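You operate a simulated robot arm through the tools that you are given. There is no shell and no other tool.

You are at the controls of a simulated robot arm. One attempt, no reset.

JOB
Take the jar marked "plum jam" from the top of the pine cabinet and leave it on the top of the freezer. Put one of the cans from the top of the pine cabinet on the top of the boot bench. Pull the wide bench drawer open. Any order will do. Set down upright: jar, can.

It is judged by the outcome, as a careful person would: the job done as asked, and still so three seconds after it is handed in. It fails if anything else is knocked over, pushed out of place, dropped, spilled or broken.

ROBOT AND FRAMES
A 7-joint arm with a two-finger parallel gripper on a trunk, on a base that moves. Base frame: it is fixed to the floor where the robot stands at the start and does not move with it; the origin is under the middle of the robot, x ahead of it, y to its left, z up. Lengths are in m, angles in rad, forces in N, time in s.
With the tool pointing down near the work surface it reaches from about 0.26 to 0.58 m from the robot's upright axis, wherever it stands. Its first joint turns from -2.897 to 2.897 rad. Places, roughly: top of the boot bench [-0.5, -0.8, 0.9]; top of the freezer [0.4, -0.8, 0.9]; wide bench drawer [-0.7, -0.8, 0.7]. Payload 3.4 kg.
Tool frame: the origin (TCP) lies between the finger pads and is the grasp point; the fingertips stand 0.03 m ahead of it; z points along the fingers, y is the line along which they close. The gripper opens to 0.094 m. The fingers are 0.028 m wide and 0.01 m thick; the gripper's body (0.05 by 0.096 m) begins 0.055 m behind the TCP.
Orientation is that of the tool frame in the base frame, as a unit quaternion [x, y, z, w]. With the fingers straight down and closing along the base's y, the tool's x points along the base's -x, its y along +y and its z along -z.

CONTROLS
- The arm moves only by the tool jog_arm. Its argument "steps" is a list of rows, each a list of 2 entries, a list of its own where there are three numbers: the shift along the tool's x, y, z in units of 30 mm (1.0 is 30 mm), then the turn, a rotation vector about the tool's x, y, z in units of 8 degrees (1.0 is 8 degrees). In form: [[[dx, dy, dz], [wx, wy, wz]], ...]. A call has 1 to 20 rows; each row shifts and turns the commanded pose from where the row before left it, along the tool's axes as they then stand. "fingers" is the finger opening in m, from 0 to 0.094, set as the call begins (left out, the last holds). A call with a number of a shift or a turn outside -1 to 1 is refused whole. A row lasts 0.2 s, in which the tool goes at most 0.05 m and 0.15 rad; a call with a longer step from one row to the next is refused whole, and so is a gripper value outside its range. A pose out of reach is approached as far as the arm can. The call stops where the force on the tool passes 40 N (or 10 N more than at its start, if that is more) or the arm is blocked; 0.2 s more then pass. Each finger travels about 0.072 m/s and halts on what it meets, pressing with about 31 N; the grip force reading is that of the motor and also rises with nothing between the fingers. The clock runs only during rows and for 0.2 s after the last one: add rows that do not move to give the fingers time. The reply holds the time, the measured pose of the TCP, the force on the tool along the base axes, the opening and the grip force, in the units named above and with some noise, with the torque about the TCP (base axes, N m) and any sound that the robot's microphone picked up.
- Cameras (640 x 400 px; columns grow to the right, rows downward): "scene" is now at [-0.0269, 0.0851, 1.4761]; the picture's right is [-0.90, -0.44, 0.00], its down [-0.35, 0.72, -0.60] and it looks along [0.27, -0.54, -0.80] (base axes); focal length 221 px, centre (320, 200). "wrist" rides on the gripper at [0.076, 0.014, -0.102] in the tool frame; the picture's right is [-0.18, 0.98, 0.00], its down [-0.75, -0.14, -0.64] and it looks along [-0.63, -0.12, 0.77] (tool axes); focal length 243 px, centre (320, 200). There is no depth. A picture from a camera that has moved, and an enlarged one, comes with that camera's place and axes in the base frame and with its lens.
- get_image(camera): a new picture of that camera. The clock stands still meanwhile.
- raise_lower(by): moves the trunk up (or, below 0, down) by that many m; the arm and the scene camera ride with it, the base frame stays. It gives what a move gives, with no picture.
- steer(legs): drives the robot by 1 to 6 legs, each [ahead, left, turn to the left] in m, m and rad, along the robot's own axes; the way and the turn of a leg run together, so that a leg with both is an arc; at most 1.5 m and 3.142 rad a leg. The arm and the cameras ride along, it lands a little off, and it stops where it bumps. It gives what a move gives.
- head_to(pan, tilt): turns the head with the scene camera to pan (to the left, within 2.705 rad either way) and tilt (down, from -0.506 to 1.204), counted from straight ahead of the robot. It gives what a move gives.
- inspect(camera, box): a new picture of the part [left, top, right, bottom] of that camera's present view, enlarged. The clock stands still meanwhile.
- job_done(): hands the job in; it is judged then, once.

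Nothing tells you exact positions but the pictures and the camera data. Unless the task says otherwise, let go and move clear before handing in.

The tools are called after ">>>" as a command line: name --argument value ..., lists and objects as JSON in quotes. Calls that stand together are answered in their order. jog_arm: Moves the arm, as the interface text tells. Its arguments: {"type":"object","properties":{"steps":{"type":"array","items":{"type":"array"}},"fingers":{"type":"number"}},"required":["steps"]} The other tools are called the same way: raise_lower (by) moves the trunk up or down; steer (legs) drives the base; head_to (pan, tilt) turns the head that bears the scene camera; get_image (camera) takes a picture; inspect (camera, box) takes an enlarged picture of a part of a camera's view; job_done () hands the job in.

At the start:

```text
t: 0.0
position: [0.1261, -0.3028, 1.1565]
tool_rot: [0.001, 1.0, 0.0, 0.0]
force: [-0.3, -1.2, 0.6]
ft_torque: [-0.03, 0.02, 0.0]
finger_gap: 0.0941
gripper_force: 0.0
trunk travel left (down, up): [-0.15, 0.236]
robot x, y, heading: [0.0009, 0.002, 0.001]
head pan, tilt (commanded): [-1.114, 0.923]
```

scene: 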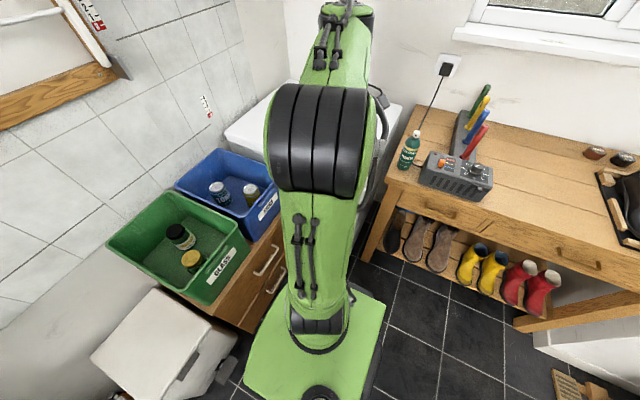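
wrist: 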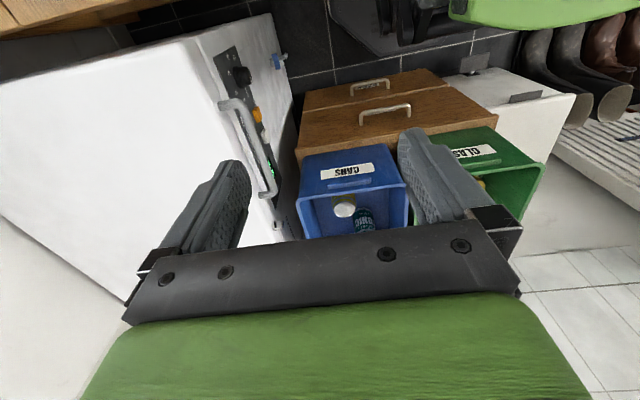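

I see a pine cabinet ahead on the left with a green bin and a blue bin holding jars and cans, a white freezer behind the arm, and the boot bench on the right. I'll zoom in on the details before moving.

>>> inspect --camera "scene" --box '[80, 120, 300, 320]'

>>> inspect --camera "scene" --box '[360, 80, 640, 280]'

>>> inspect --camera "wrist" --box '[200, 50, 560, 260]'

```text
2.00 times, centred on (190, 220) of scene
camera zoom: at [-0.0269, 0.0851, 1.4761], right [-0.9, -0.44, 0.0], down [-0.35, 0.72, -0.6], along [0.27, -0.54, -0.8], focal length 442 px, centre (580, 160)
```

zoom: 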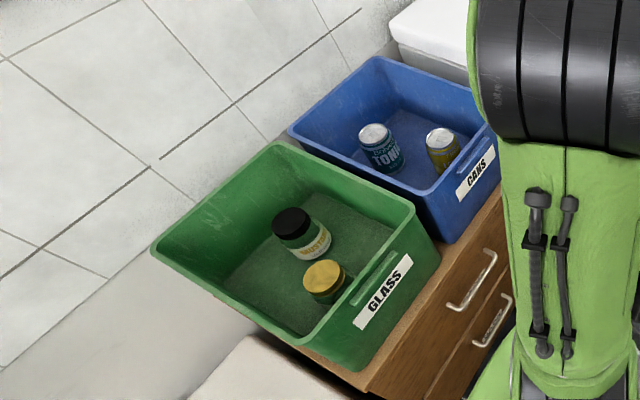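

```text
2.00 times, centred on (500, 180) of scene
camera zoom: at [-0.0269, 0.0851, 1.4761], right [-0.9, -0.44, 0.0], down [-0.35, 0.72, -0.6], along [0.27, -0.54, -0.8], focal length 442 px, centre (-40, 240)
```

zoom: 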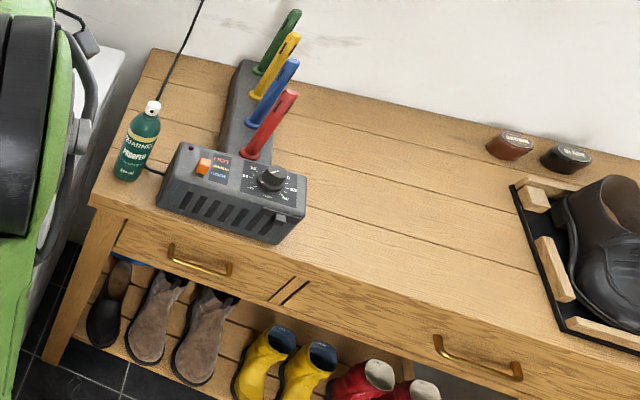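

```text
1.78 times, centred on (380, 155) of wrist
camera zoom: at [0.0488, -0.289, 1.2576], right [0.18, 0.98, 0.0], down [0.75, -0.14, 0.64], along [0.63, -0.12, -0.77], focal length 431 px, centre (213, 280)
```

zoom: 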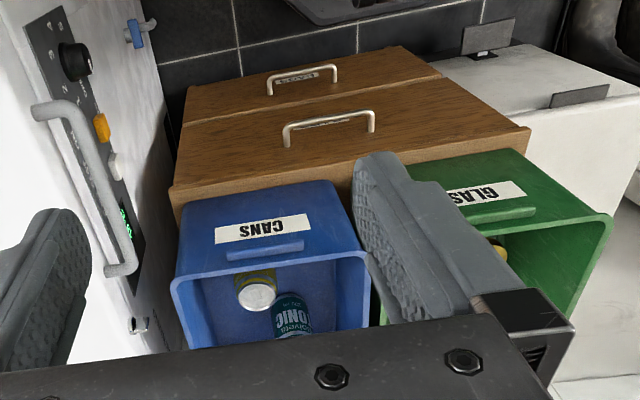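

The bins are labelled GLASS (green) and CANS (blue), and the freezer stands between the cabinet and the bench. I'll turn the head to view the cabinet, the freezer and the bench drawers more directly.

>>> head_to --pan -0.5 --tilt 0.8

>>> get_image --camera "scene"

>>> head_to --pan -2.2 --tilt 0.7

>>> get_image --camera "scene"

```text
t: 1.0
position: [0.1251, -0.304, 1.1562]
tool_rot: [0.001, 1.0, 0.001, 0.0]
force: [-0.8, -0.4, -0.7]
ft_torque: [0.01, 0.0, 0.04]
finger_gap: 0.094
gripper_force: 0.0
trunk travel left (down, up): [-0.15, 0.236]
robot x, y, heading: [-0.0016, -0.0018, 0.004]
head pan, tilt (commanded): [-0.499, 0.799]
```

```text
taken
camera scene: at [0.011, 0.113, 1.4857], right [-0.48, -0.88, 0.0], down [-0.63, 0.34, -0.7], along [0.61, -0.33, -0.72], focal length 221 px, centre (320, 200)
```

scene: 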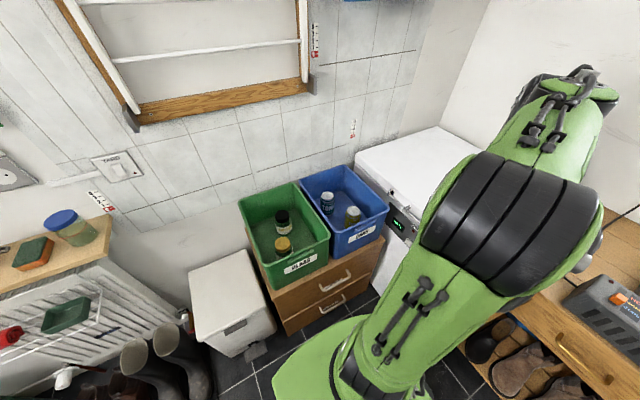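

```text
t: 2.7
position: [0.1267, -0.302, 1.1558]
tool_rot: [0.0, 1.0, 0.0, -0.001]
force: [0.2, 0.4, -0.5]
ft_torque: [0.01, -0.03, 0.02]
finger_gap: 0.094
gripper_force: 0.0
trunk travel left (down, up): [-0.15, 0.236]
robot x, y, heading: [-0.0, -0.0009, -0.003]
head pan, tilt (commanded): [-2.201, 0.7]
```

```text
taken
camera scene: at [-0.1098, 0.083, 1.494], right [-0.81, 0.59, 0.0], down [0.38, 0.52, -0.76], along [-0.45, -0.62, -0.64], focal length 221 px, centre (320, 200)
```

scene: 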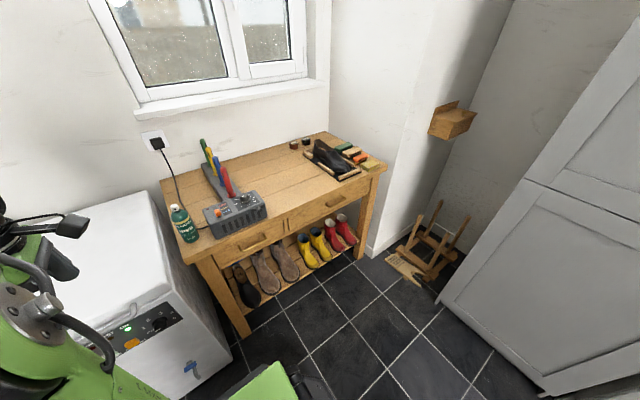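

The boot bench has two drawers of different widths, and its top carries a boot dryer, a bottle, polish tins and a boot tray. I'll zoom in on the bench, the freezer top and the bins.

>>> inspect --camera "scene" --box '[150, 120, 400, 280]'

>>> inspect --camera "scene" --box '[0, 180, 240, 400]'

>>> head_to --pan -0.6 --tilt 0.75

>>> inspect --camera "scene" --box '[200, 130, 400, 290]'

```text
2.50 times, centred on (275, 200) of scene
camera zoom: at [-0.1098, 0.083, 1.494], right [-0.81, 0.59, 0.0], down [0.38, 0.52, -0.76], along [-0.45, -0.62, -0.64], focal length 552 px, centre (432, 200)
```

zoom: 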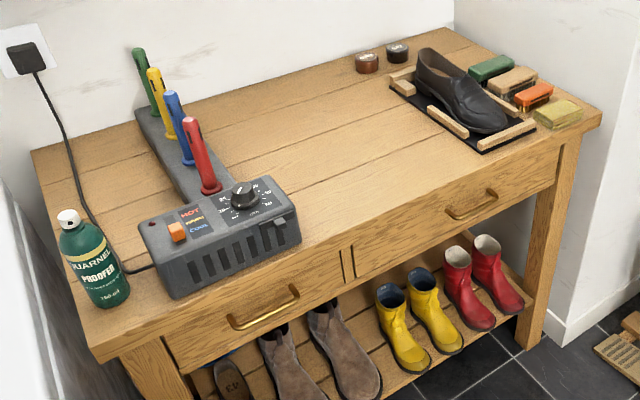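

```text
1.82 times, centred on (120, 290) of scene
camera zoom: at [-0.1098, 0.083, 1.494], right [-0.81, 0.59, 0.0], down [0.38, 0.52, -0.76], along [-0.45, -0.62, -0.64], focal length 402 px, centre (684, 36)
```

zoom: 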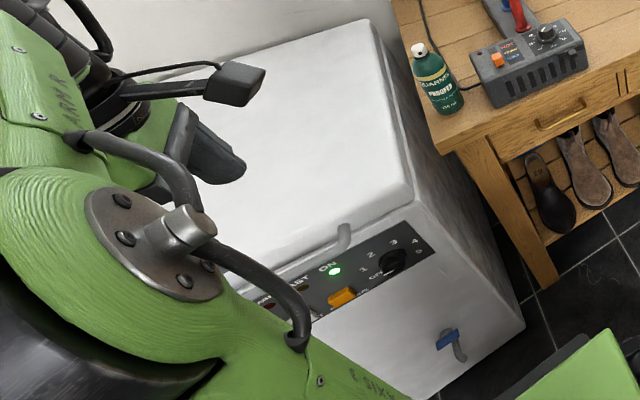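

```text
t: 4.4
position: [0.1259, -0.3021, 1.1559]
tool_rot: [0.001, 1.0, -0.001, 0.0]
force: [0.5, 0.1, 0.0]
ft_torque: [-0.01, -0.01, 0.0]
finger_gap: 0.0939
gripper_force: 0.2
trunk travel left (down, up): [-0.15, 0.236]
robot x, y, heading: [0.0028, -0.0024, -0.005]
head pan, tilt (commanded): [-0.6, 0.75]
```

```text
2.50 times, centred on (300, 210) of scene
camera zoom: at [0.0086, 0.1048, 1.4897], right [-0.57, -0.82, 0.0], down [-0.56, 0.39, -0.73], along [0.6, -0.41, -0.68], focal length 552 px, centre (370, 175)
```

zoom: 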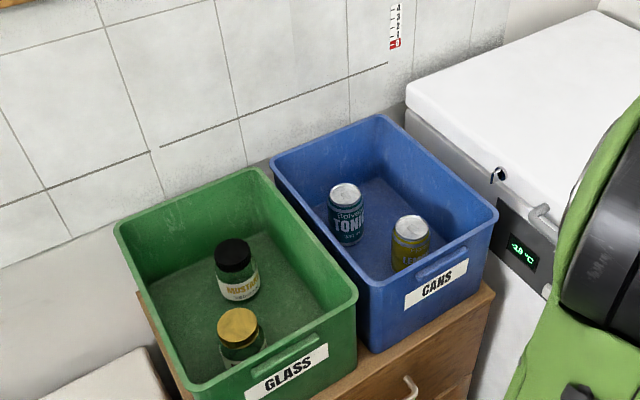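

The two jars in the green bin are "Mustard" (black lid) and a yellow-lidded jar. Tonic and a yellow can are in the blue bin. I'll look down to check the clearance around the robot's base before planning any driving.

>>> head_to --pan 0.0 --tilt 1.1

>>> get_image --camera "scene"

>>> head_to --pan -1.7 --tilt 1.1

>>> get_image --camera "scene"

>>> head_to --pan 2.4 --tilt 0.8

>>> get_image --camera "scene"

>>> head_to --pan 1.0 --tilt 0.8

>>> get_image --camera "scene"

```text
t: 5.4
position: [0.1255, -0.3033, 1.1559]
tool_rot: [0.0, 1.0, 0.0, 0.0]
force: [0.7, -0.1, -0.5]
ft_torque: [-0.01, -0.03, -0.04]
finger_gap: 0.0944
gripper_force: 0.1
trunk travel left (down, up): [-0.15, 0.236]
robot x, y, heading: [0.0021, 0.0016, -0.003]
head pan, tilt (commanded): [0.0, 1.1]
```

```text
taken
camera scene: at [0.0034, 0.1516, 1.464], right [0.0, -1.0, 0.0], down [-0.89, 0.0, -0.45], along [0.45, 0.0, -0.89], focal length 221 px, centre (320, 200)
```

scene: 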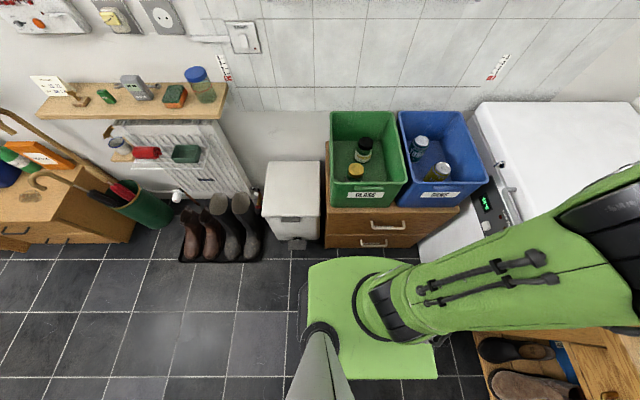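

```text
t: 7.1
position: [0.1261, -0.3023, 1.1561]
tool_rot: [0.0, 1.0, 0.0, 0.001]
force: [0.4, 0.6, 0.7]
ft_torque: [-0.01, -0.01, 0.03]
finger_gap: 0.0942
gripper_force: 0.1
trunk travel left (down, up): [-0.15, 0.236]
robot x, y, heading: [0.0018, 0.0019, -0.004]
head pan, tilt (commanded): [-1.7, 1.1]
```

```text
taken
camera scene: at [-0.0678, 0.0891, 1.464], right [-0.99, 0.13, 0.0], down [0.11, 0.88, -0.45], along [-0.06, -0.45, -0.89], focal length 221 px, centre (320, 200)
```

scene: 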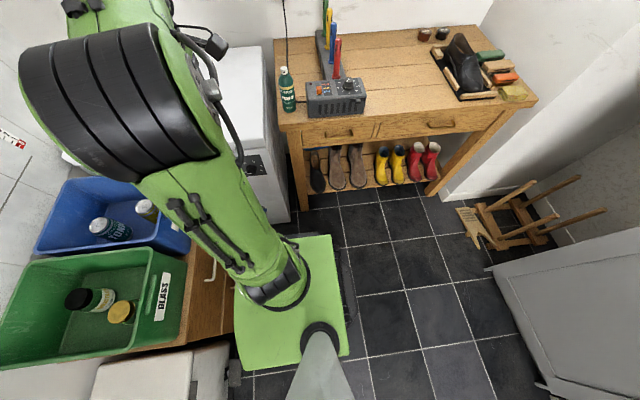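

```text
t: 10.5
position: [0.1258, -0.3031, 1.1568]
tool_rot: [0.0, 1.0, 0.0, 0.0]
force: [-0.3, 0.5, -0.2]
ft_torque: [-0.01, -0.01, -0.02]
finger_gap: 0.0938
gripper_force: 0.1
trunk travel left (down, up): [-0.15, 0.236]
robot x, y, heading: [0.0001, 0.002, -0.003]
head pan, tilt (commanded): [2.4, 0.799]
```

```text
taken
camera scene: at [-0.1192, 0.2062, 1.4857], right [0.68, 0.74, 0.0], down [0.53, -0.48, -0.7], along [-0.51, 0.47, -0.72], focal length 221 px, centre (320, 200)
```

scene: 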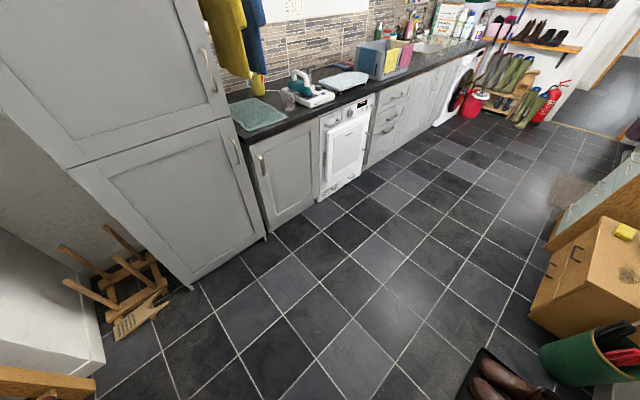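

```text
t: 12.0
position: [0.1266, -0.3032, 1.1555]
tool_rot: [0.0, 1.0, 0.0, -0.001]
force: [0.6, -0.6, -0.6]
ft_torque: [0.01, 0.02, 0.01]
finger_gap: 0.0941
gripper_force: 0.1
trunk travel left (down, up): [-0.15, 0.236]
robot x, y, heading: [-0.0001, -0.0019, 0.002]
head pan, tilt (commanded): [1.0, 0.799]
```

```text
taken
camera scene: at [-0.0162, 0.2196, 1.4857], right [0.84, -0.54, 0.0], down [-0.39, -0.6, -0.7], along [0.38, 0.59, -0.72], focal length 221 px, centre (320, 200)
```

scene: 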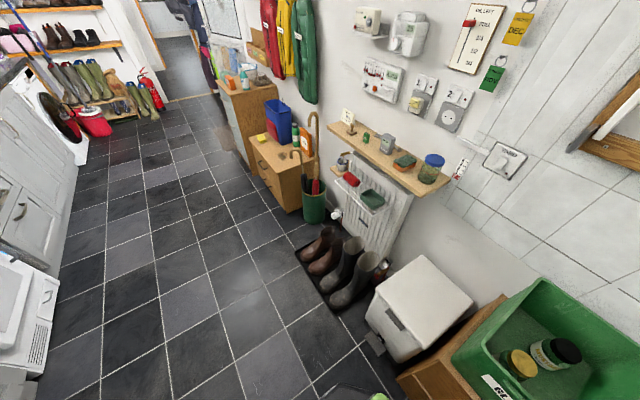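

The light-green plate carries the arm, and the cabinet stands ahead of the robot with the freezer to its right. I'll look at the base's sides more closely, since the chassis size sets how far I can drive.

>>> head_to --pan -1.7 --tilt 1.2

>>> inspect --camera "scene" --box '[200, 180, 420, 400]'

>>> head_to --pan -0.7 --tilt 1.0

>>> get_image --camera "scene"

>>> get_image --camera "wrist"

```text
t: 14.4
position: [0.1258, -0.3027, 1.1553]
tool_rot: [0.0, 1.0, 0.0, 0.0]
force: [-0.2, 0.3, -0.7]
ft_torque: [0.0, 0.01, 0.01]
finger_gap: 0.094
gripper_force: 0.1
trunk travel left (down, up): [-0.15, 0.236]
robot x, y, heading: [-0.0016, 0.0007, 0.001]
head pan, tilt (commanded): [-1.7, 1.201]
```

```text
1.82 times, centred on (310, 290) of scene
camera zoom: at [-0.0669, 0.0962, 1.458], right [-0.99, 0.13, 0.0], down [0.12, 0.92, -0.36], along [-0.05, -0.36, -0.93], focal length 402 px, centre (338, 36)
```

zoom: 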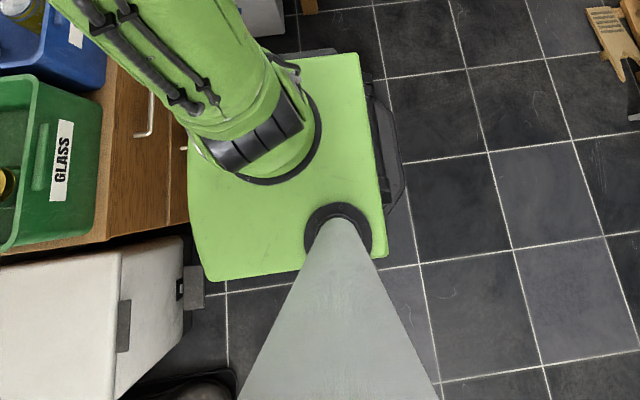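

```text
t: 15.7
position: [0.1275, -0.3044, 1.1553]
tool_rot: [0.0, 1.0, 0.0, 0.0]
force: [-0.3, 0.4, 0.4]
ft_torque: [0.01, 0.03, -0.01]
finger_gap: 0.0939
gripper_force: 0.1
trunk travel left (down, up): [-0.15, 0.236]
robot x, y, heading: [0.0034, 0.0012, 0.002]
head pan, tilt (commanded): [-0.7, 1.0]
```

```text
taken
camera scene: at [-0.0065, 0.1068, 1.4706], right [-0.64, -0.76, 0.0], down [-0.64, 0.54, -0.54], along [0.41, -0.35, -0.84], focal length 221 px, centre (320, 200)
```

scene: 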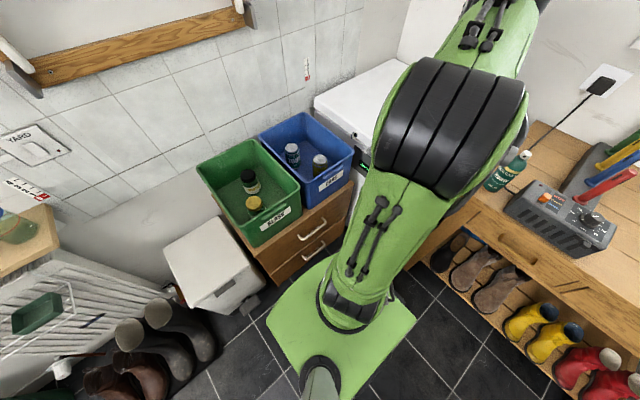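

```text
taken
camera wrist: at [0.0488, -0.289, 1.2576], right [0.18, 0.98, 0.0], down [0.75, -0.14, 0.64], along [0.63, -0.12, -0.77], focal length 243 px, centre (320, 200)
```

wrist: 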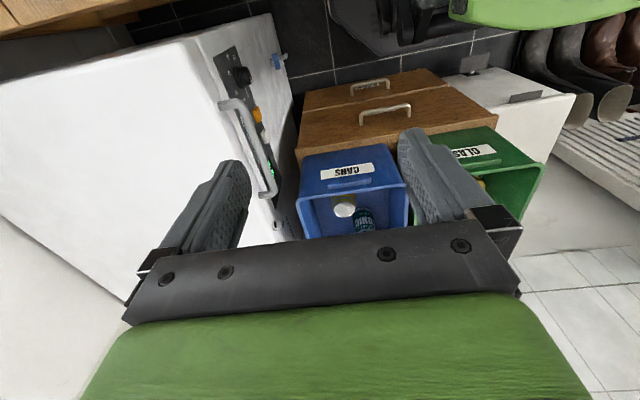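

The plate spans roughly ±0.2 m and the chassis sits a little beyond it, so there are about 10 cm of clearance to the cabinet and the freezer. By triangulation the green bin spans x 0.39–0.72 and y −0.13–0.11, with its rim near z 0.835. I'll move the wrist camera over it to read the jar label.

>>> jog_arm --steps '[[[-0.85, 1, 0], [0, 0, 0]], [[-0.85, 1, 0], [0, 0, 0]], [[-0.85, 1, 0], [0, 0, 0]], [[-0.85, 1, 0], [0, 0, 0]], [[-0.85, 1, 0], [0, 0, 0]], [[-0.85, 1, 0], [0, 0, 0]], [[-0.85, 1, 0], [0, 0, 0]], [[-0.85, 1, 0], [0, 0, 0]], [[-0.85, 1, 0], [0, 0, 0]], [[-0.85, 1, 0], [0, 0, 0]]]' --fingers 0.094

>>> get_image --camera "wrist"

>>> get_image --camera "scene"

```text
t: 17.9
position: [0.382, -0.0013, 1.1555]
tool_rot: [0.0, 1.0, 0.0, -0.001]
force: [-0.4, -0.1, 0.3]
ft_torque: [-0.03, -0.01, -0.02]
finger_gap: 0.0939
gripper_force: 0.2
trunk travel left (down, up): [-0.15, 0.236]
robot x, y, heading: [-0.0009, 0.0013, 0.002]
head pan, tilt (commanded): [-0.7, 1.0]
```

```text
taken
camera wrist: at [0.3064, 0.0127, 1.2571], right [0.19, 0.98, 0.0], down [0.75, -0.14, 0.64], along [0.63, -0.12, -0.77], focal length 243 px, centre (320, 200)
```

wrist: 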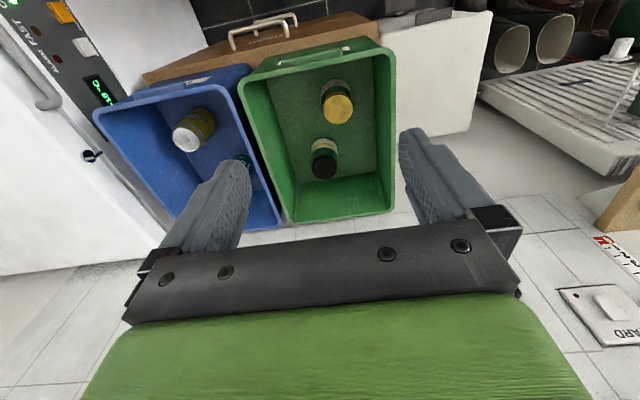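

```text
taken
camera scene: at [-0.0053, 0.1076, 1.4705], right [-0.64, -0.77, 0.0], down [-0.64, 0.54, -0.54], along [0.41, -0.35, -0.84], focal length 221 px, centre (320, 200)
```

scene: 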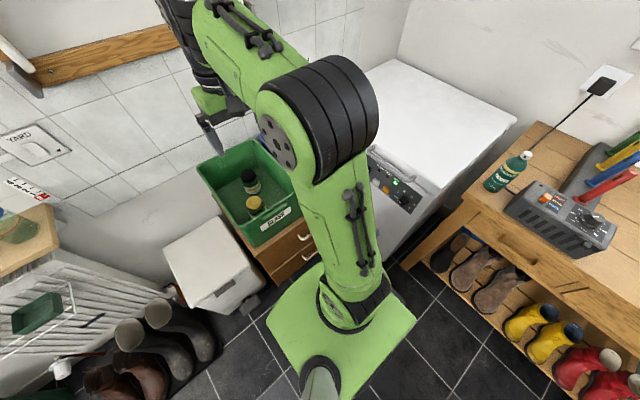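

>>> inspect --camera "wrist" --box '[230, 50, 410, 230]'

>>> inspect --camera "wrist" --box '[90, 60, 290, 230]'

>>> inspect --camera "scene" --box '[340, 50, 540, 220]'

>>> inspect --camera "scene" --box '[190, 130, 310, 250]'

```text
2.22 times, centred on (320, 140) of wrist
camera zoom: at [0.3064, 0.0127, 1.2571], right [0.19, 0.98, 0.0], down [0.75, -0.14, 0.64], along [0.63, -0.12, -0.77], focal length 539 px, centre (320, 333)
```

zoom: 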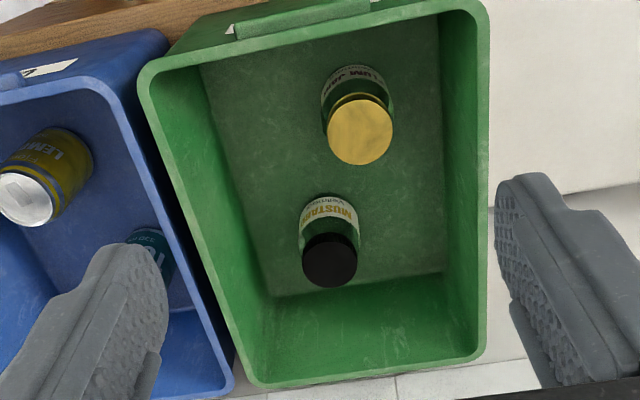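

```text
2.35 times, centred on (190, 145) of wrist
camera zoom: at [0.3064, 0.0127, 1.2571], right [0.19, 0.98, 0.0], down [0.75, -0.14, 0.64], along [0.63, -0.12, -0.77], focal length 571 px, centre (626, 329)
```

zoom: 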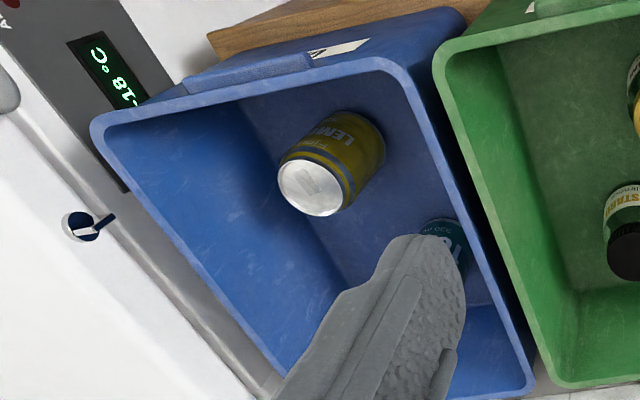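

```text
2.35 times, centred on (440, 135) of scene
camera zoom: at [-0.0053, 0.1076, 1.4705], right [-0.64, -0.77, 0.0], down [-0.64, 0.54, -0.54], along [0.41, -0.35, -0.84], focal length 520 px, centre (38, 353)
```

zoom: 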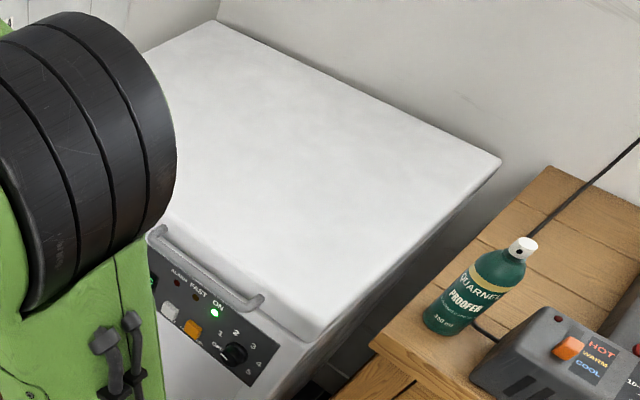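

```text
3.33 times, centred on (250, 190) of scene
camera zoom: at [-0.0053, 0.1076, 1.4705], right [-0.64, -0.77, 0.0], down [-0.64, 0.54, -0.54], along [0.41, -0.35, -0.84], focal length 736 px, centre (553, 233)
```

zoom: 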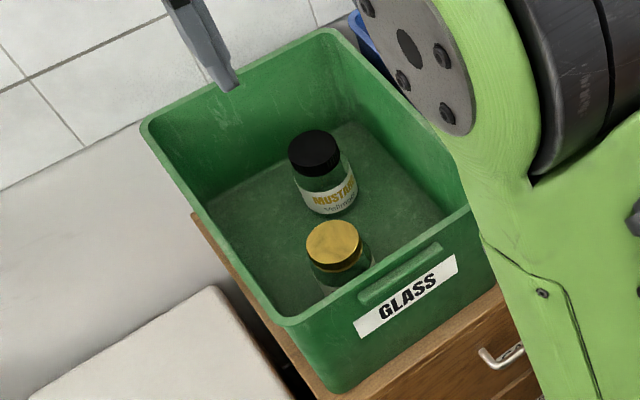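

The wrist view reads "PLUM JAM" on the yellow-lidded jar, so that's the right one. Its lid centre triangulates to about [0.481, 0.015, 0.774]. Before going into the bin I'll check how far the gripper and its camera mount stick out.

>>> inspect --camera "scene" --box '[140, 0, 320, 170]'

>>> head_to --pan -0.2 --tilt 0.7

>>> get_image --camera "scene"

```text
2.35 times, centred on (230, 85) of scene
camera zoom: at [-0.0053, 0.1076, 1.4705], right [-0.64, -0.77, 0.0], down [-0.64, 0.54, -0.54], along [0.41, -0.35, -0.84], focal length 520 px, centre (532, 471)
```

zoom: 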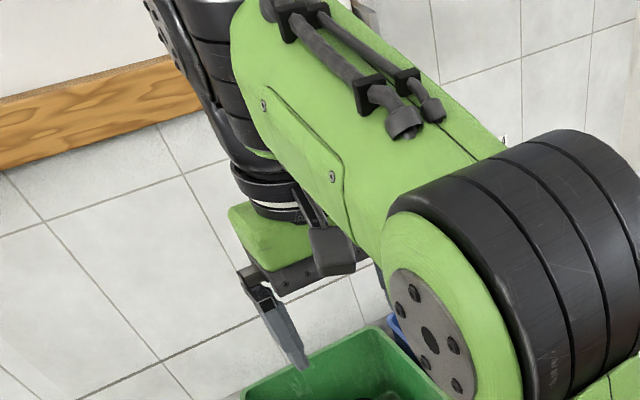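

```text
t: 18.8
position: [0.3821, -0.0022, 1.155]
tool_rot: [-0.001, 1.0, 0.0, 0.001]
force: [0.5, -0.2, -0.2]
ft_torque: [0.0, 0.02, -0.01]
finger_gap: 0.0942
gripper_force: 0.0
trunk travel left (down, up): [-0.15, 0.236]
robot x, y, heading: [0.0006, 0.0009, 0.004]
head pan, tilt (commanded): [-0.201, 0.7]
```

```text
taken
camera scene: at [0.0235, 0.1347, 1.4939], right [-0.2, -0.98, 0.0], down [-0.63, 0.13, -0.76], along [0.75, -0.15, -0.64], focal length 221 px, centre (320, 200)
```

scene: 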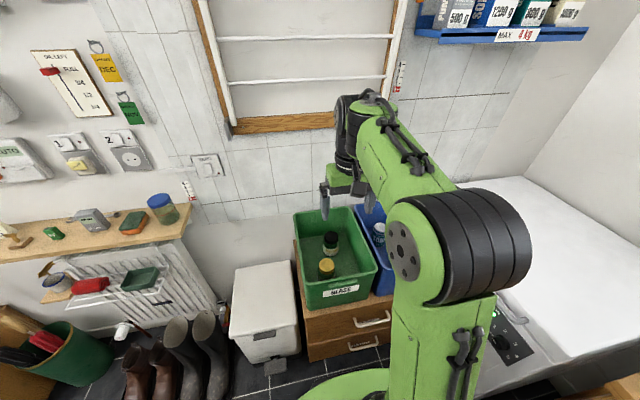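

The wrist camera is a physical part that would come close to the bin's front rim with the present yaw. I'll turn the tool 90° counterclockwise (seen from above), so the camera lies over the inside of the bin, and then check the pose.

>>> jog_arm --steps '[[[0, 0, 0], [0, 0, -1]], [[0, 0, 0], [0, 0, -1]], [[0, 0, 0], [0, 0, -1]], [[0, 0, 0], [0, 0, -1]], [[0, 0, 0], [0, 0, -1]], [[0, 0, 0], [0, 0, -1]], [[0, 0, 0], [0, 0, -1]], [[0, 0, 0], [0, 0, -1]], [[0, 0, 0], [0, 0, -1]], [[0, 0, 0], [0, 0, -1]], [[0, 0, 0], [0, 0, -1]], [[0, 0, 0], [0, 0, -0.25]]]'

```text
t: 21.4
position: [0.3797, -0.0011, 1.1571]
tool_rot: [0.708, -0.706, 0.0, 0.0]
force: [0.8, -0.4, -0.6]
ft_torque: [-0.04, -0.01, 0.03]
finger_gap: 0.0942
gripper_force: 0.0
trunk travel left (down, up): [-0.15, 0.236]
robot x, y, heading: [0.0024, -0.0009, 0.006]
head pan, tilt (commanded): [-0.201, 0.7]
```

The rotation came out as planned (tool x → −y, tool y → −x). Next I'll move above the jar and look.

>>> jog_arm --steps '[[[-0.08, -0.8, 0.2], [0, 0, 0]], [[-0.08, -0.8, 0.3], [0, 0, 0]], [[-0.08, -0.8, 0.6], [0, 0, 0]], [[-0.08, -0.8, 0.8], [0, 0, 0]], [[-0.1, -0.17, 0.9], [0, 0, 0]], [[-0.1, 0, 0.9], [0, 0, 0]], [[0, 0, 0.9], [0, 0, 0]], [[0, 0, 0.9], [0, 0, 0]]]'

>>> get_image --camera "wrist"

>>> get_image --camera "scene"

```text
t: 23.2
position: [0.4812, 0.0116, 0.9929]
tool_rot: [-0.707, 0.707, 0.0, 0.0]
force: [0.1, -0.2, 0.7]
ft_torque: [-0.01, 0.0, 0.0]
finger_gap: 0.0939
gripper_force: 0.1
trunk travel left (down, up): [-0.15, 0.236]
robot x, y, heading: [-0.0022, 0.0006, 0.001]
head pan, tilt (commanded): [-0.201, 0.7]
```

```text
taken
camera wrist: at [0.4663, -0.0646, 1.0942], right [-0.98, 0.18, 0.0], down [0.14, 0.75, 0.64], along [0.12, 0.63, -0.77], focal length 243 px, centre (320, 200)
```

wrist: 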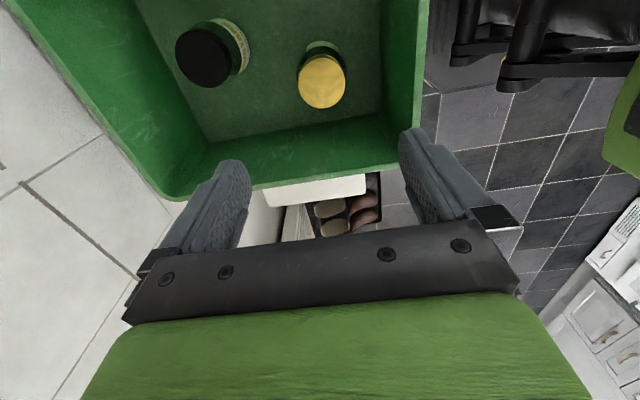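

```text
taken
camera scene: at [0.024, 0.135, 1.4939], right [-0.2, -0.98, 0.0], down [-0.63, 0.13, -0.76], along [0.75, -0.15, -0.64], focal length 221 px, centre (320, 200)
```

scene: 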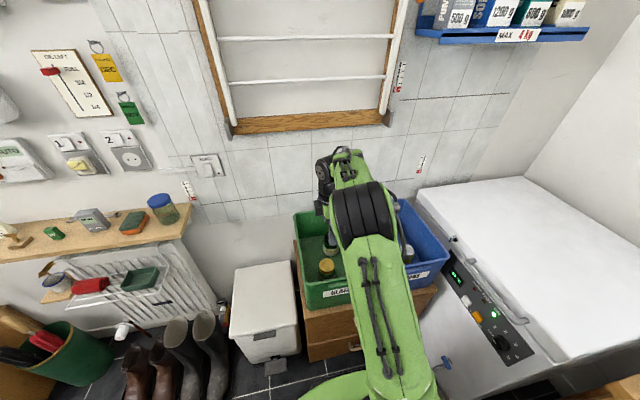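

The jam jar is centred between the fingers and the bin walls are clear. I'll descend first to just above lid height and check.

>>> jog_arm --steps '[[[-0.06, 0.03, 0.9], [0, 0, 0]], [[0, 0, 0.9], [0, 0, 0]], [[0, 0, 0.9], [0, 0, 0]], [[0, 0, 0.9], [0, 0, 0]], [[0, 0, 0.9], [0, 0, 0]], [[0, 0, 0.9], [0, 0, 0]], [[0, 0, 0.7], [0, 0, 0]]]'

>>> get_image --camera "wrist"

>>> inspect --camera "scene" --box '[250, 140, 470, 320]'

```text
t: 24.8
position: [0.4809, 0.0145, 0.8078]
tool_rot: [-0.707, 0.707, 0.0, 0.0]
force: [0.3, -0.3, 0.0]
ft_torque: [-0.01, 0.03, 0.0]
finger_gap: 0.0937
gripper_force: 0.1
trunk travel left (down, up): [-0.15, 0.236]
robot x, y, heading: [0.0007, -0.0013, -0.001]
head pan, tilt (commanded): [-0.201, 0.7]
```

```text
taken
camera wrist: at [0.4656, -0.0625, 0.9095], right [-0.98, 0.18, 0.0], down [0.14, 0.75, 0.64], along [0.12, 0.63, -0.77], focal length 243 px, centre (320, 200)
```

wrist: 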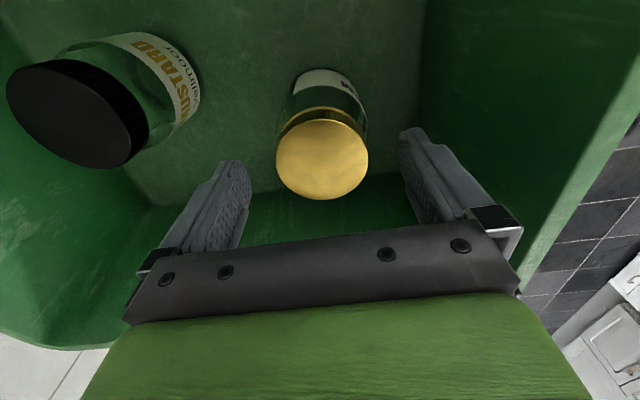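

```text
2.22 times, centred on (360, 230) of scene
camera zoom: at [0.0239, 0.1349, 1.4939], right [-0.2, -0.98, 0.0], down [-0.63, 0.13, -0.76], along [0.75, -0.15, -0.64], focal length 491 px, centre (231, 133)
```

zoom: 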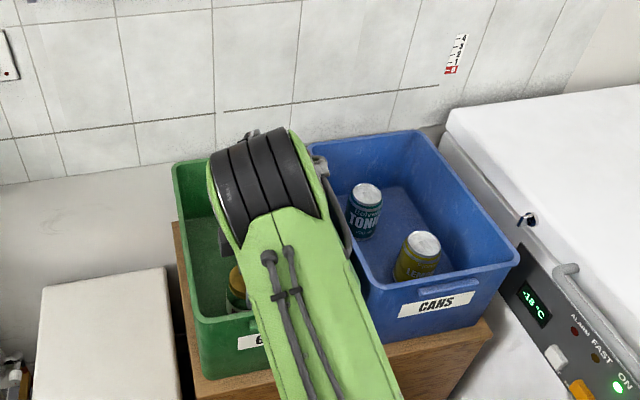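

The jar sits centred between the open fingers. Descending to z ≈ 0.735 and closing.

>>> jog_arm --steps '[[[-0.03, 0.03, 0.6], [0, 0, 0]], [[-0.03, 0.02, 0.6], [0, 0, 0]], [[0, 0, 0.6], [0, 0, 0]], [[0, 0, 0.6], [0, 0, 0]]]'

>>> jog_arm --steps '[[[0, 0, 0], [0, 0, 0]], [[0, 0, 0], [0, 0, 0]], [[0, 0, 0], [0, 0, 0]], [[0, 0, 0], [0, 0, 0]]]' --fingers 0.0

>>> get_image --camera "wrist"

```text
t: 25.8
position: [0.4784, 0.0153, 0.7369]
tool_rot: [-0.707, 0.707, 0.0, 0.001]
force: [0.0, 1.0, 0.3]
ft_torque: [-0.02, 0.02, -0.02]
finger_gap: 0.0939
gripper_force: 0.0
trunk travel left (down, up): [-0.15, 0.236]
robot x, y, heading: [-0.0021, 0.0001, 0.002]
head pan, tilt (commanded): [-0.201, 0.7]
```

```text
t: 26.8
position: [0.479, 0.0151, 0.7363]
tool_rot: [0.707, -0.707, -0.001, 0.001]
force: [0.2, -0.2, 0.2]
ft_torque: [-0.02, -0.05, 0.02]
finger_gap: 0.0684
gripper_force: 30.9
trunk travel left (down, up): [-0.15, 0.236]
robot x, y, heading: [-0.0041, -0.0, -0.001]
head pan, tilt (commanded): [-0.201, 0.7]
```

```text
taken
camera wrist: at [0.4638, -0.0616, 0.8379], right [-0.98, 0.18, 0.0], down [0.14, 0.75, 0.64], along [0.12, 0.63, -0.77], focal length 243 px, centre (320, 200)
```

wrist: 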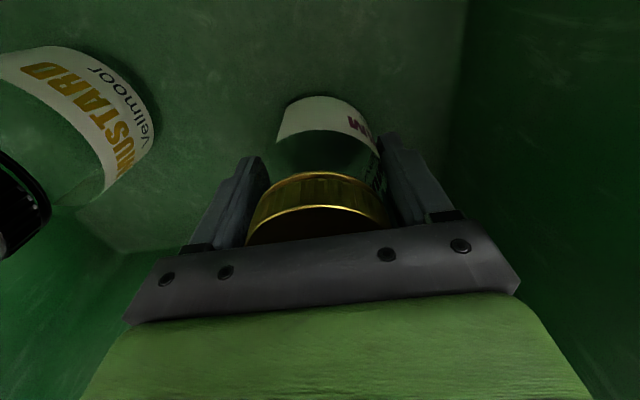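

The jar is gripped at 68 mm. I'll lift straight up out of the bin.

>>> jog_arm --steps '[[[0, 0, -0.4], [0, 0, 0]], [[0, 0, -0.6], [0, 0, 0]], [[0, 0, -0.8], [0, 0, 0]], [[0, 0, -0.9], [0, 0, 0]], [[0, 0, -0.9], [0, 0, 0]], [[0, 0, -0.9], [0, 0, 0]], [[0, 0, -0.9], [0, 0, 0]], [[0, 0, -0.9], [0, 0, 0]], [[0, 0, -0.9], [0, 0, 0]], [[0, 0, -0.9], [0, 0, 0]], [[0, 0, -0.9], [0, 0, 0]], [[0, 0, -0.9], [0, 0, 0]], [[0, 0, -0.9], [0, 0, 0]]]'

>>> get_image --camera "wrist"

>>> get_image --camera "scene"

```text
t: 29.6
position: [0.4807, 0.0177, 1.0608]
tool_rot: [0.707, -0.707, 0.0, 0.0]
force: [-0.5, -0.4, -2.3]
ft_torque: [-0.02, -0.01, 0.01]
finger_gap: 0.0685
gripper_force: 30.9
trunk travel left (down, up): [-0.15, 0.236]
robot x, y, heading: [-0.0022, -0.0001, 0.003]
head pan, tilt (commanded): [-0.201, 0.7]
```

```text
taken
camera wrist: at [0.4644, -0.0604, 1.1624], right [-0.98, 0.18, 0.0], down [0.14, 0.75, 0.64], along [0.12, 0.63, -0.77], focal length 243 px, centre (320, 200)
```

wrist: 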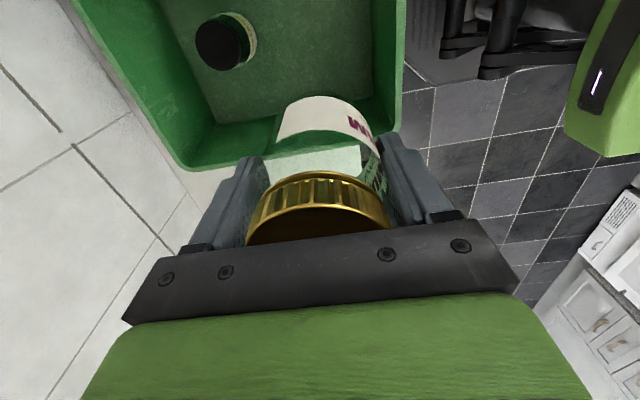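

```text
taken
camera scene: at [0.0235, 0.1347, 1.494], right [-0.2, -0.98, 0.0], down [-0.63, 0.13, -0.76], along [0.75, -0.15, -0.64], focal length 221 px, centre (320, 200)
```

scene: 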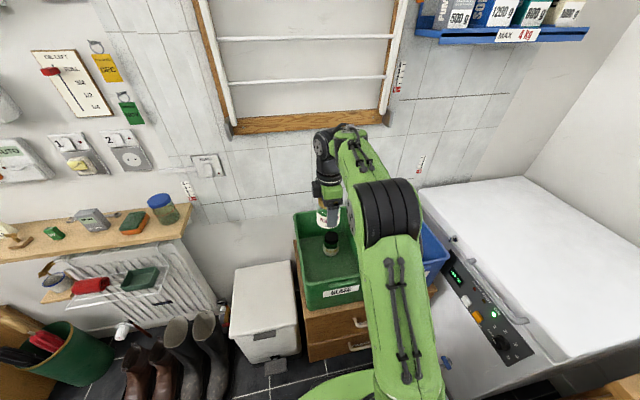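

The jar is up and clear. To get more comfortable reach to the freezer top and to the lemon can later, I'll shift the base 8 cm to the right, still clear of the freezer front, and look toward the freezer.

>>> steer --legs '[[0, -0.08, 0]]'

>>> head_to --pan -0.9 --tilt 0.8

>>> get_image --camera "scene"

```text
t: 30.7
position: [0.4802, -0.0652, 1.0607]
tool_rot: [-0.707, 0.707, 0.001, 0.001]
force: [0.4, 0.3, -1.7]
ft_torque: [0.01, 0.01, 0.03]
finger_gap: 0.0685
gripper_force: 30.6
trunk travel left (down, up): [-0.15, 0.236]
robot x, y, heading: [-0.0027, -0.0802, -0.004]
head pan, tilt (commanded): [-0.201, 0.7]
```

```text
t: 31.7
position: [0.48, -0.0631, 1.0605]
tool_rot: [-0.707, 0.707, 0.0, 0.0]
force: [-0.2, 0.3, -2.0]
ft_torque: [0.01, 0.01, 0.01]
finger_gap: 0.0685
gripper_force: 31.0
trunk travel left (down, up): [-0.15, 0.236]
robot x, y, heading: [0.0022, -0.0824, 0.002]
head pan, tilt (commanded): [-0.901, 0.799]
```

```text
taken
camera scene: at [-0.0093, 0.0087, 1.4857], right [-0.78, -0.62, 0.0], down [-0.45, 0.56, -0.7], along [0.43, -0.55, -0.72], focal length 221 px, centre (320, 200)
```

scene: 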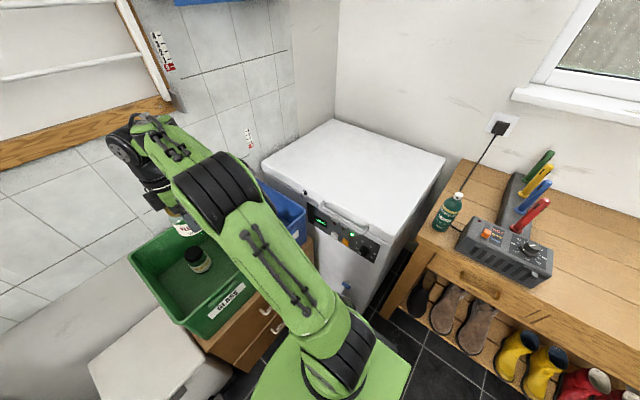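

The freezer top is empty. I'll turn the tool back to its original yaw and carry the jar over toward [0.25, −0.56].

>>> jog_arm --steps '[[[0, 0, 0], [0, 0, 1]], [[0, 0, 0], [0, 0, 1]], [[0, 0, 0], [0, 0, 1]], [[0, 0, 0], [0, 0, 1]], [[0, 0, 0], [0, 0, 1]], [[0, 0, 0], [0, 0, 1]], [[0, 0, 0], [0, 0, 1]], [[0, 0, 0], [0, 0, 1]], [[0, 0, 0], [0, 0, 1]], [[0, 0, 0], [0, 0, 1]], [[0, 0, 0], [0, 0, 1]], [[0, 0, 0], [0, 0, 0.25]]]'

>>> jog_arm --steps '[[[0.45, -0.97, 0], [0, 0, 0]], [[0.45, -0.97, 0], [0, 0, 0]], [[0.45, -0.97, 0], [0, 0, 0]], [[0.45, -0.97, 0], [0, 0, 0]], [[0.45, -0.97, 0], [0, 0, 0]], [[0.45, -0.97, 0], [0, 0, 0]], [[0.45, -0.97, 0], [0, 0, 0]], [[0.45, -0.97, 0], [0, 0, 0]], [[0.45, -0.97, 0], [0, 0, 0]], [[0.45, -0.97, 0], [0, 0, 0]], [[0.45, -0.97, 0], [0, 0, 0]], [[0.45, -0.97, 0], [0, 0, 0]], [[0.45, -0.97, 0], [0, 0, 0]], [[0.45, -0.97, 0], [0, 0, 0]], [[0.45, -0.97, 0], [0, 0, 0]], [[0.45, -0.97, 0], [0, 0, 0]], [[0.45, -0.97, 0], [0, 0, 0]]]'

>>> get_image --camera "scene"

>>> get_image --camera "wrist"

```text
t: 34.3
position: [0.479, -0.0641, 1.0615]
tool_rot: [0.001, 1.0, 0.0, 0.0]
force: [0.5, -0.4, -2.0]
ft_torque: [0.0, -0.03, 0.01]
finger_gap: 0.0687
gripper_force: 31.0
trunk travel left (down, up): [-0.15, 0.236]
robot x, y, heading: [-0.0021, -0.082, -0.001]
head pan, tilt (commanded): [-0.901, 0.799]
```

```text
t: 37.9
position: [0.2507, -0.5596, 1.0595]
tool_rot: [0.001, 1.0, 0.002, 0.0]
force: [-0.5, 0.4, -1.4]
ft_torque: [0.02, -0.03, -0.01]
finger_gap: 0.0687
gripper_force: 31.3
trunk travel left (down, up): [-0.15, 0.236]
robot x, y, heading: [-0.0003, -0.0773, -0.0]
head pan, tilt (commanded): [-0.901, 0.799]
```

```text
taken
camera scene: at [-0.0091, 0.0066, 1.4858], right [-0.78, -0.62, 0.0], down [-0.45, 0.56, -0.7], along [0.43, -0.55, -0.72], focal length 221 px, centre (320, 200)
```

scene: 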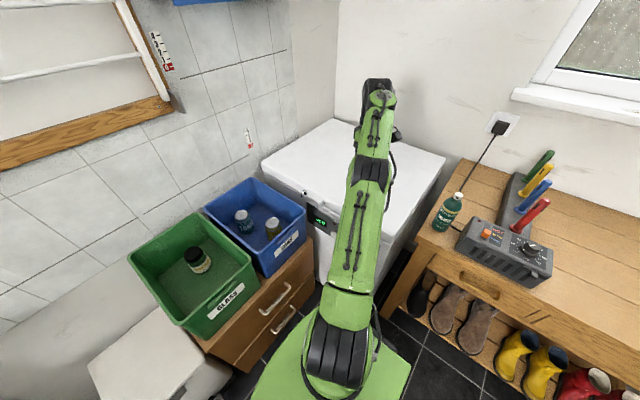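

```text
taken
camera wrist: at [0.1738, -0.5463, 1.1616], right [0.18, 0.98, 0.0], down [0.75, -0.14, 0.64], along [0.63, -0.11, -0.77], focal length 243 px, centre (320, 200)
```

wrist: 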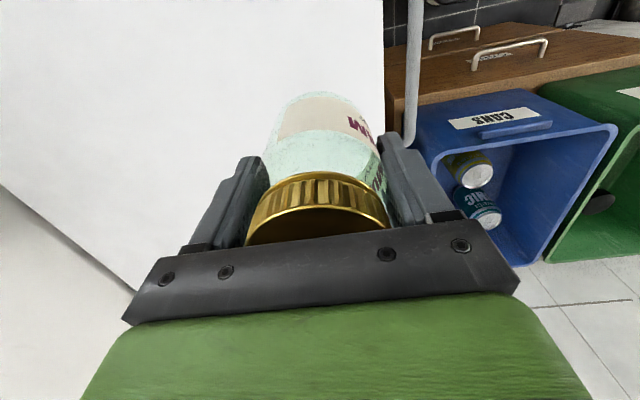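

The freezer's front edge works out to y ≈ −0.48 and its top to z ≈ 0.86–0.9. The jar's underside is roughly 0.046 m below the TCP. I'll shift a little deeper over the lid and descend part way.

>>> jog_arm --steps '[[[0.4, -0.4, 0], [0, 0, 0]], [[0.4, -0.4, 0], [0, 0, 0]], [[0.2, -0.2, 0.4], [0, 0, 0]], [[0, 0, 0.8], [0, 0, 0]], [[0, 0, 0.8], [0, 0, 0]], [[0, 0, 0.7], [0, 0, 0]], [[0, 0, 0.5], [0, 0, 0]]]'

>>> get_image --camera "wrist"

>>> get_image --camera "scene"

```text
t: 39.5
position: [0.2177, -0.5788, 0.9611]
tool_rot: [-0.001, 1.0, -0.001, 0.0]
force: [0.9, 0.9, -2.1]
ft_torque: [0.0, 0.02, -0.02]
finger_gap: 0.0685
gripper_force: 31.3
out of reach, approached as far as the arm can: row 2
trunk travel left (down, up): [-0.15, 0.236]
robot x, y, heading: [-0.0032, -0.0803, 0.002]
head pan, tilt (commanded): [-0.901, 0.799]
```

```text
taken
camera wrist: at [0.1404, -0.5645, 1.0619], right [0.18, 0.98, 0.0], down [0.75, -0.14, 0.64], along [0.63, -0.12, -0.77], focal length 243 px, centre (320, 200)
```

wrist: 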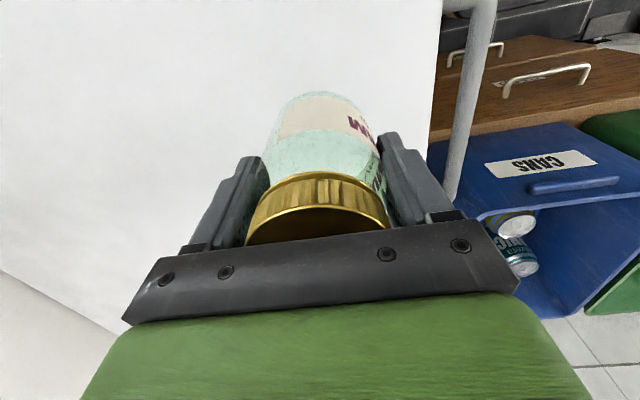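

```text
taken
camera scene: at [-0.0094, 0.008, 1.4857], right [-0.78, -0.62, 0.0], down [-0.45, 0.56, -0.7], along [0.43, -0.55, -0.72], focal length 221 px, centre (320, 200)
```

scene: 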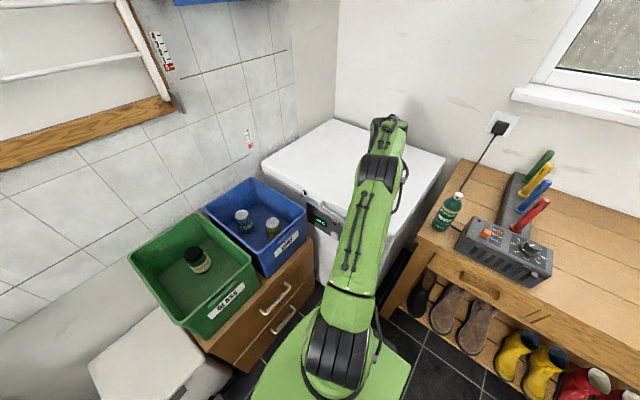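

The jar is well inside the lid's edge (about 9 cm from the front). I'll descend slowly now and feel for contact.

>>> jog_arm --steps '[[[0, 0, 0.2], [0, 0, 0]], [[0, 0, 0.2], [0, 0, 0]], [[0, 0, 0.2], [0, 0, 0]], [[0, 0, 0.2], [0, 0, 0]]]'

>>> get_image --camera "wrist"

```text
t: 40.5
position: [0.2172, -0.5807, 0.936]
tool_rot: [0.0, 1.0, 0.0, 0.0]
force: [0.0, 0.8, -1.4]
ft_torque: [-0.02, -0.01, -0.01]
finger_gap: 0.0684
gripper_force: 30.8
trunk travel left (down, up): [-0.15, 0.236]
robot x, y, heading: [0.0002, -0.0814, 0.0]
head pan, tilt (commanded): [-0.901, 0.799]
```

```text
taken
camera wrist: at [0.1397, -0.5656, 1.0376], right [0.18, 0.98, 0.0], down [0.75, -0.14, 0.64], along [0.63, -0.12, -0.77], focal length 243 px, centre (320, 200)
```

wrist: 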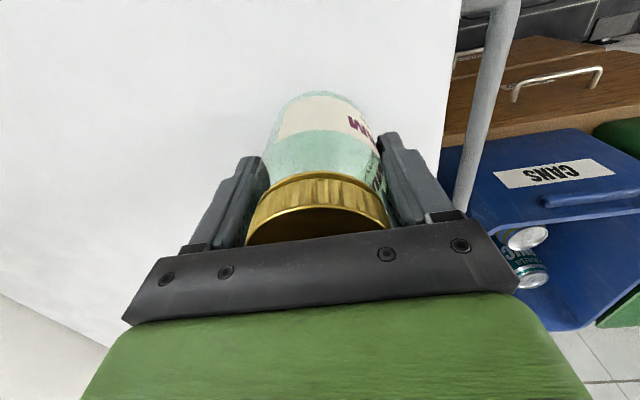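

No contact yet at z 0.936. I'll keep going in small steps.

>>> jog_arm --steps '[[[0, 0, 0.15], [0, 0, 0]], [[0, 0, 0.15], [0, 0, 0]], [[0, 0, 0.15], [0, 0, 0]]]'

>>> jog_arm --steps '[[[0, 0, 0.12], [0, 0, 0]], [[0, 0, 0.12], [0, 0, 0]], [[0, 0, 0], [0, 0, 0]]]'

```text
t: 41.3
position: [0.2155, -0.5803, 0.9256]
tool_rot: [0.0, 1.0, -0.003, 0.001]
force: [0.5, 0.0, 22.4]
ft_torque: [0.28, -0.08, -0.04]
finger_gap: 0.0684
gripper_force: 30.8
trunk travel left (down, up): [-0.15, 0.236]
robot x, y, heading: [-0.0013, -0.0813, -0.001]
head pan, tilt (commanded): [-0.901, 0.799]
```

```text
t: 42.1
position: [0.2153, -0.5773, 0.9177]
tool_rot: [0.0, 1.0, -0.002, 0.001]
force: [3.2, -2.1, 31.2]
ft_torque: [0.1, -0.1, 0.08]
finger_gap: 0.0684
gripper_force: 30.9
trunk travel left (down, up): [-0.15, 0.236]
robot x, y, heading: [0.002, -0.0763, 0.001]
head pan, tilt (commanded): [-0.901, 0.799]
```

There's contact, with the jar resting on the lid at about 31 N. I'll ease the pressure off before releasing.

>>> jog_arm --steps '[[[0, 0, -0.1], [0, 0, 0]], [[0, 0, 0], [0, 0, 0]]]'

```text
t: 42.7
position: [0.2157, -0.5772, 0.9178]
tool_rot: [0.001, 1.0, 0.0, 0.0]
force: [3.1, -4.8, 14.5]
ft_torque: [-0.46, -0.31, 0.01]
finger_gap: 0.0686
gripper_force: 31.0
trunk travel left (down, up): [-0.15, 0.236]
robot x, y, heading: [0.0011, -0.0778, 0.006]
head pan, tilt (commanded): [-0.901, 0.799]
```

>>> jog_arm --steps '[[[0, 0, -0.06], [0, 0, 0]], [[0, 0, 0], [0, 0, 0]]]'

>>> get_image --camera "wrist"

```text
t: 43.3
position: [0.2155, -0.5785, 0.9176]
tool_rot: [0.0, 1.0, 0.002, -0.001]
force: [0.4, 0.0, -2.3]
ft_torque: [0.0, 0.0, 0.01]
finger_gap: 0.0685
gripper_force: 31.1
trunk travel left (down, up): [-0.15, 0.236]
robot x, y, heading: [-0.0028, -0.0776, 0.001]
head pan, tilt (commanded): [-0.901, 0.799]
```

```text
taken
camera wrist: at [0.1384, -0.5653, 1.0201], right [0.18, 0.98, 0.0], down [0.76, -0.14, 0.64], along [0.63, -0.12, -0.77], focal length 243 px, centre (320, 200)
```

wrist: 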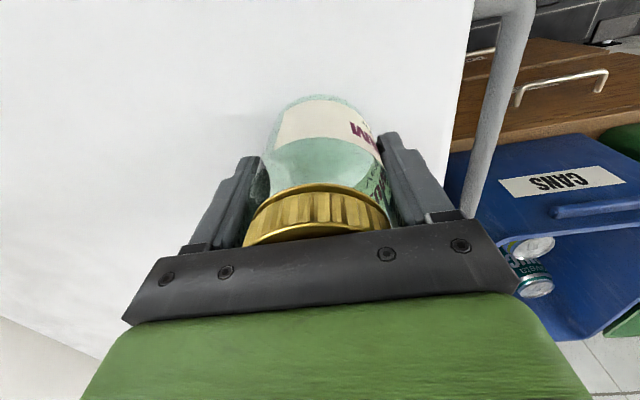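

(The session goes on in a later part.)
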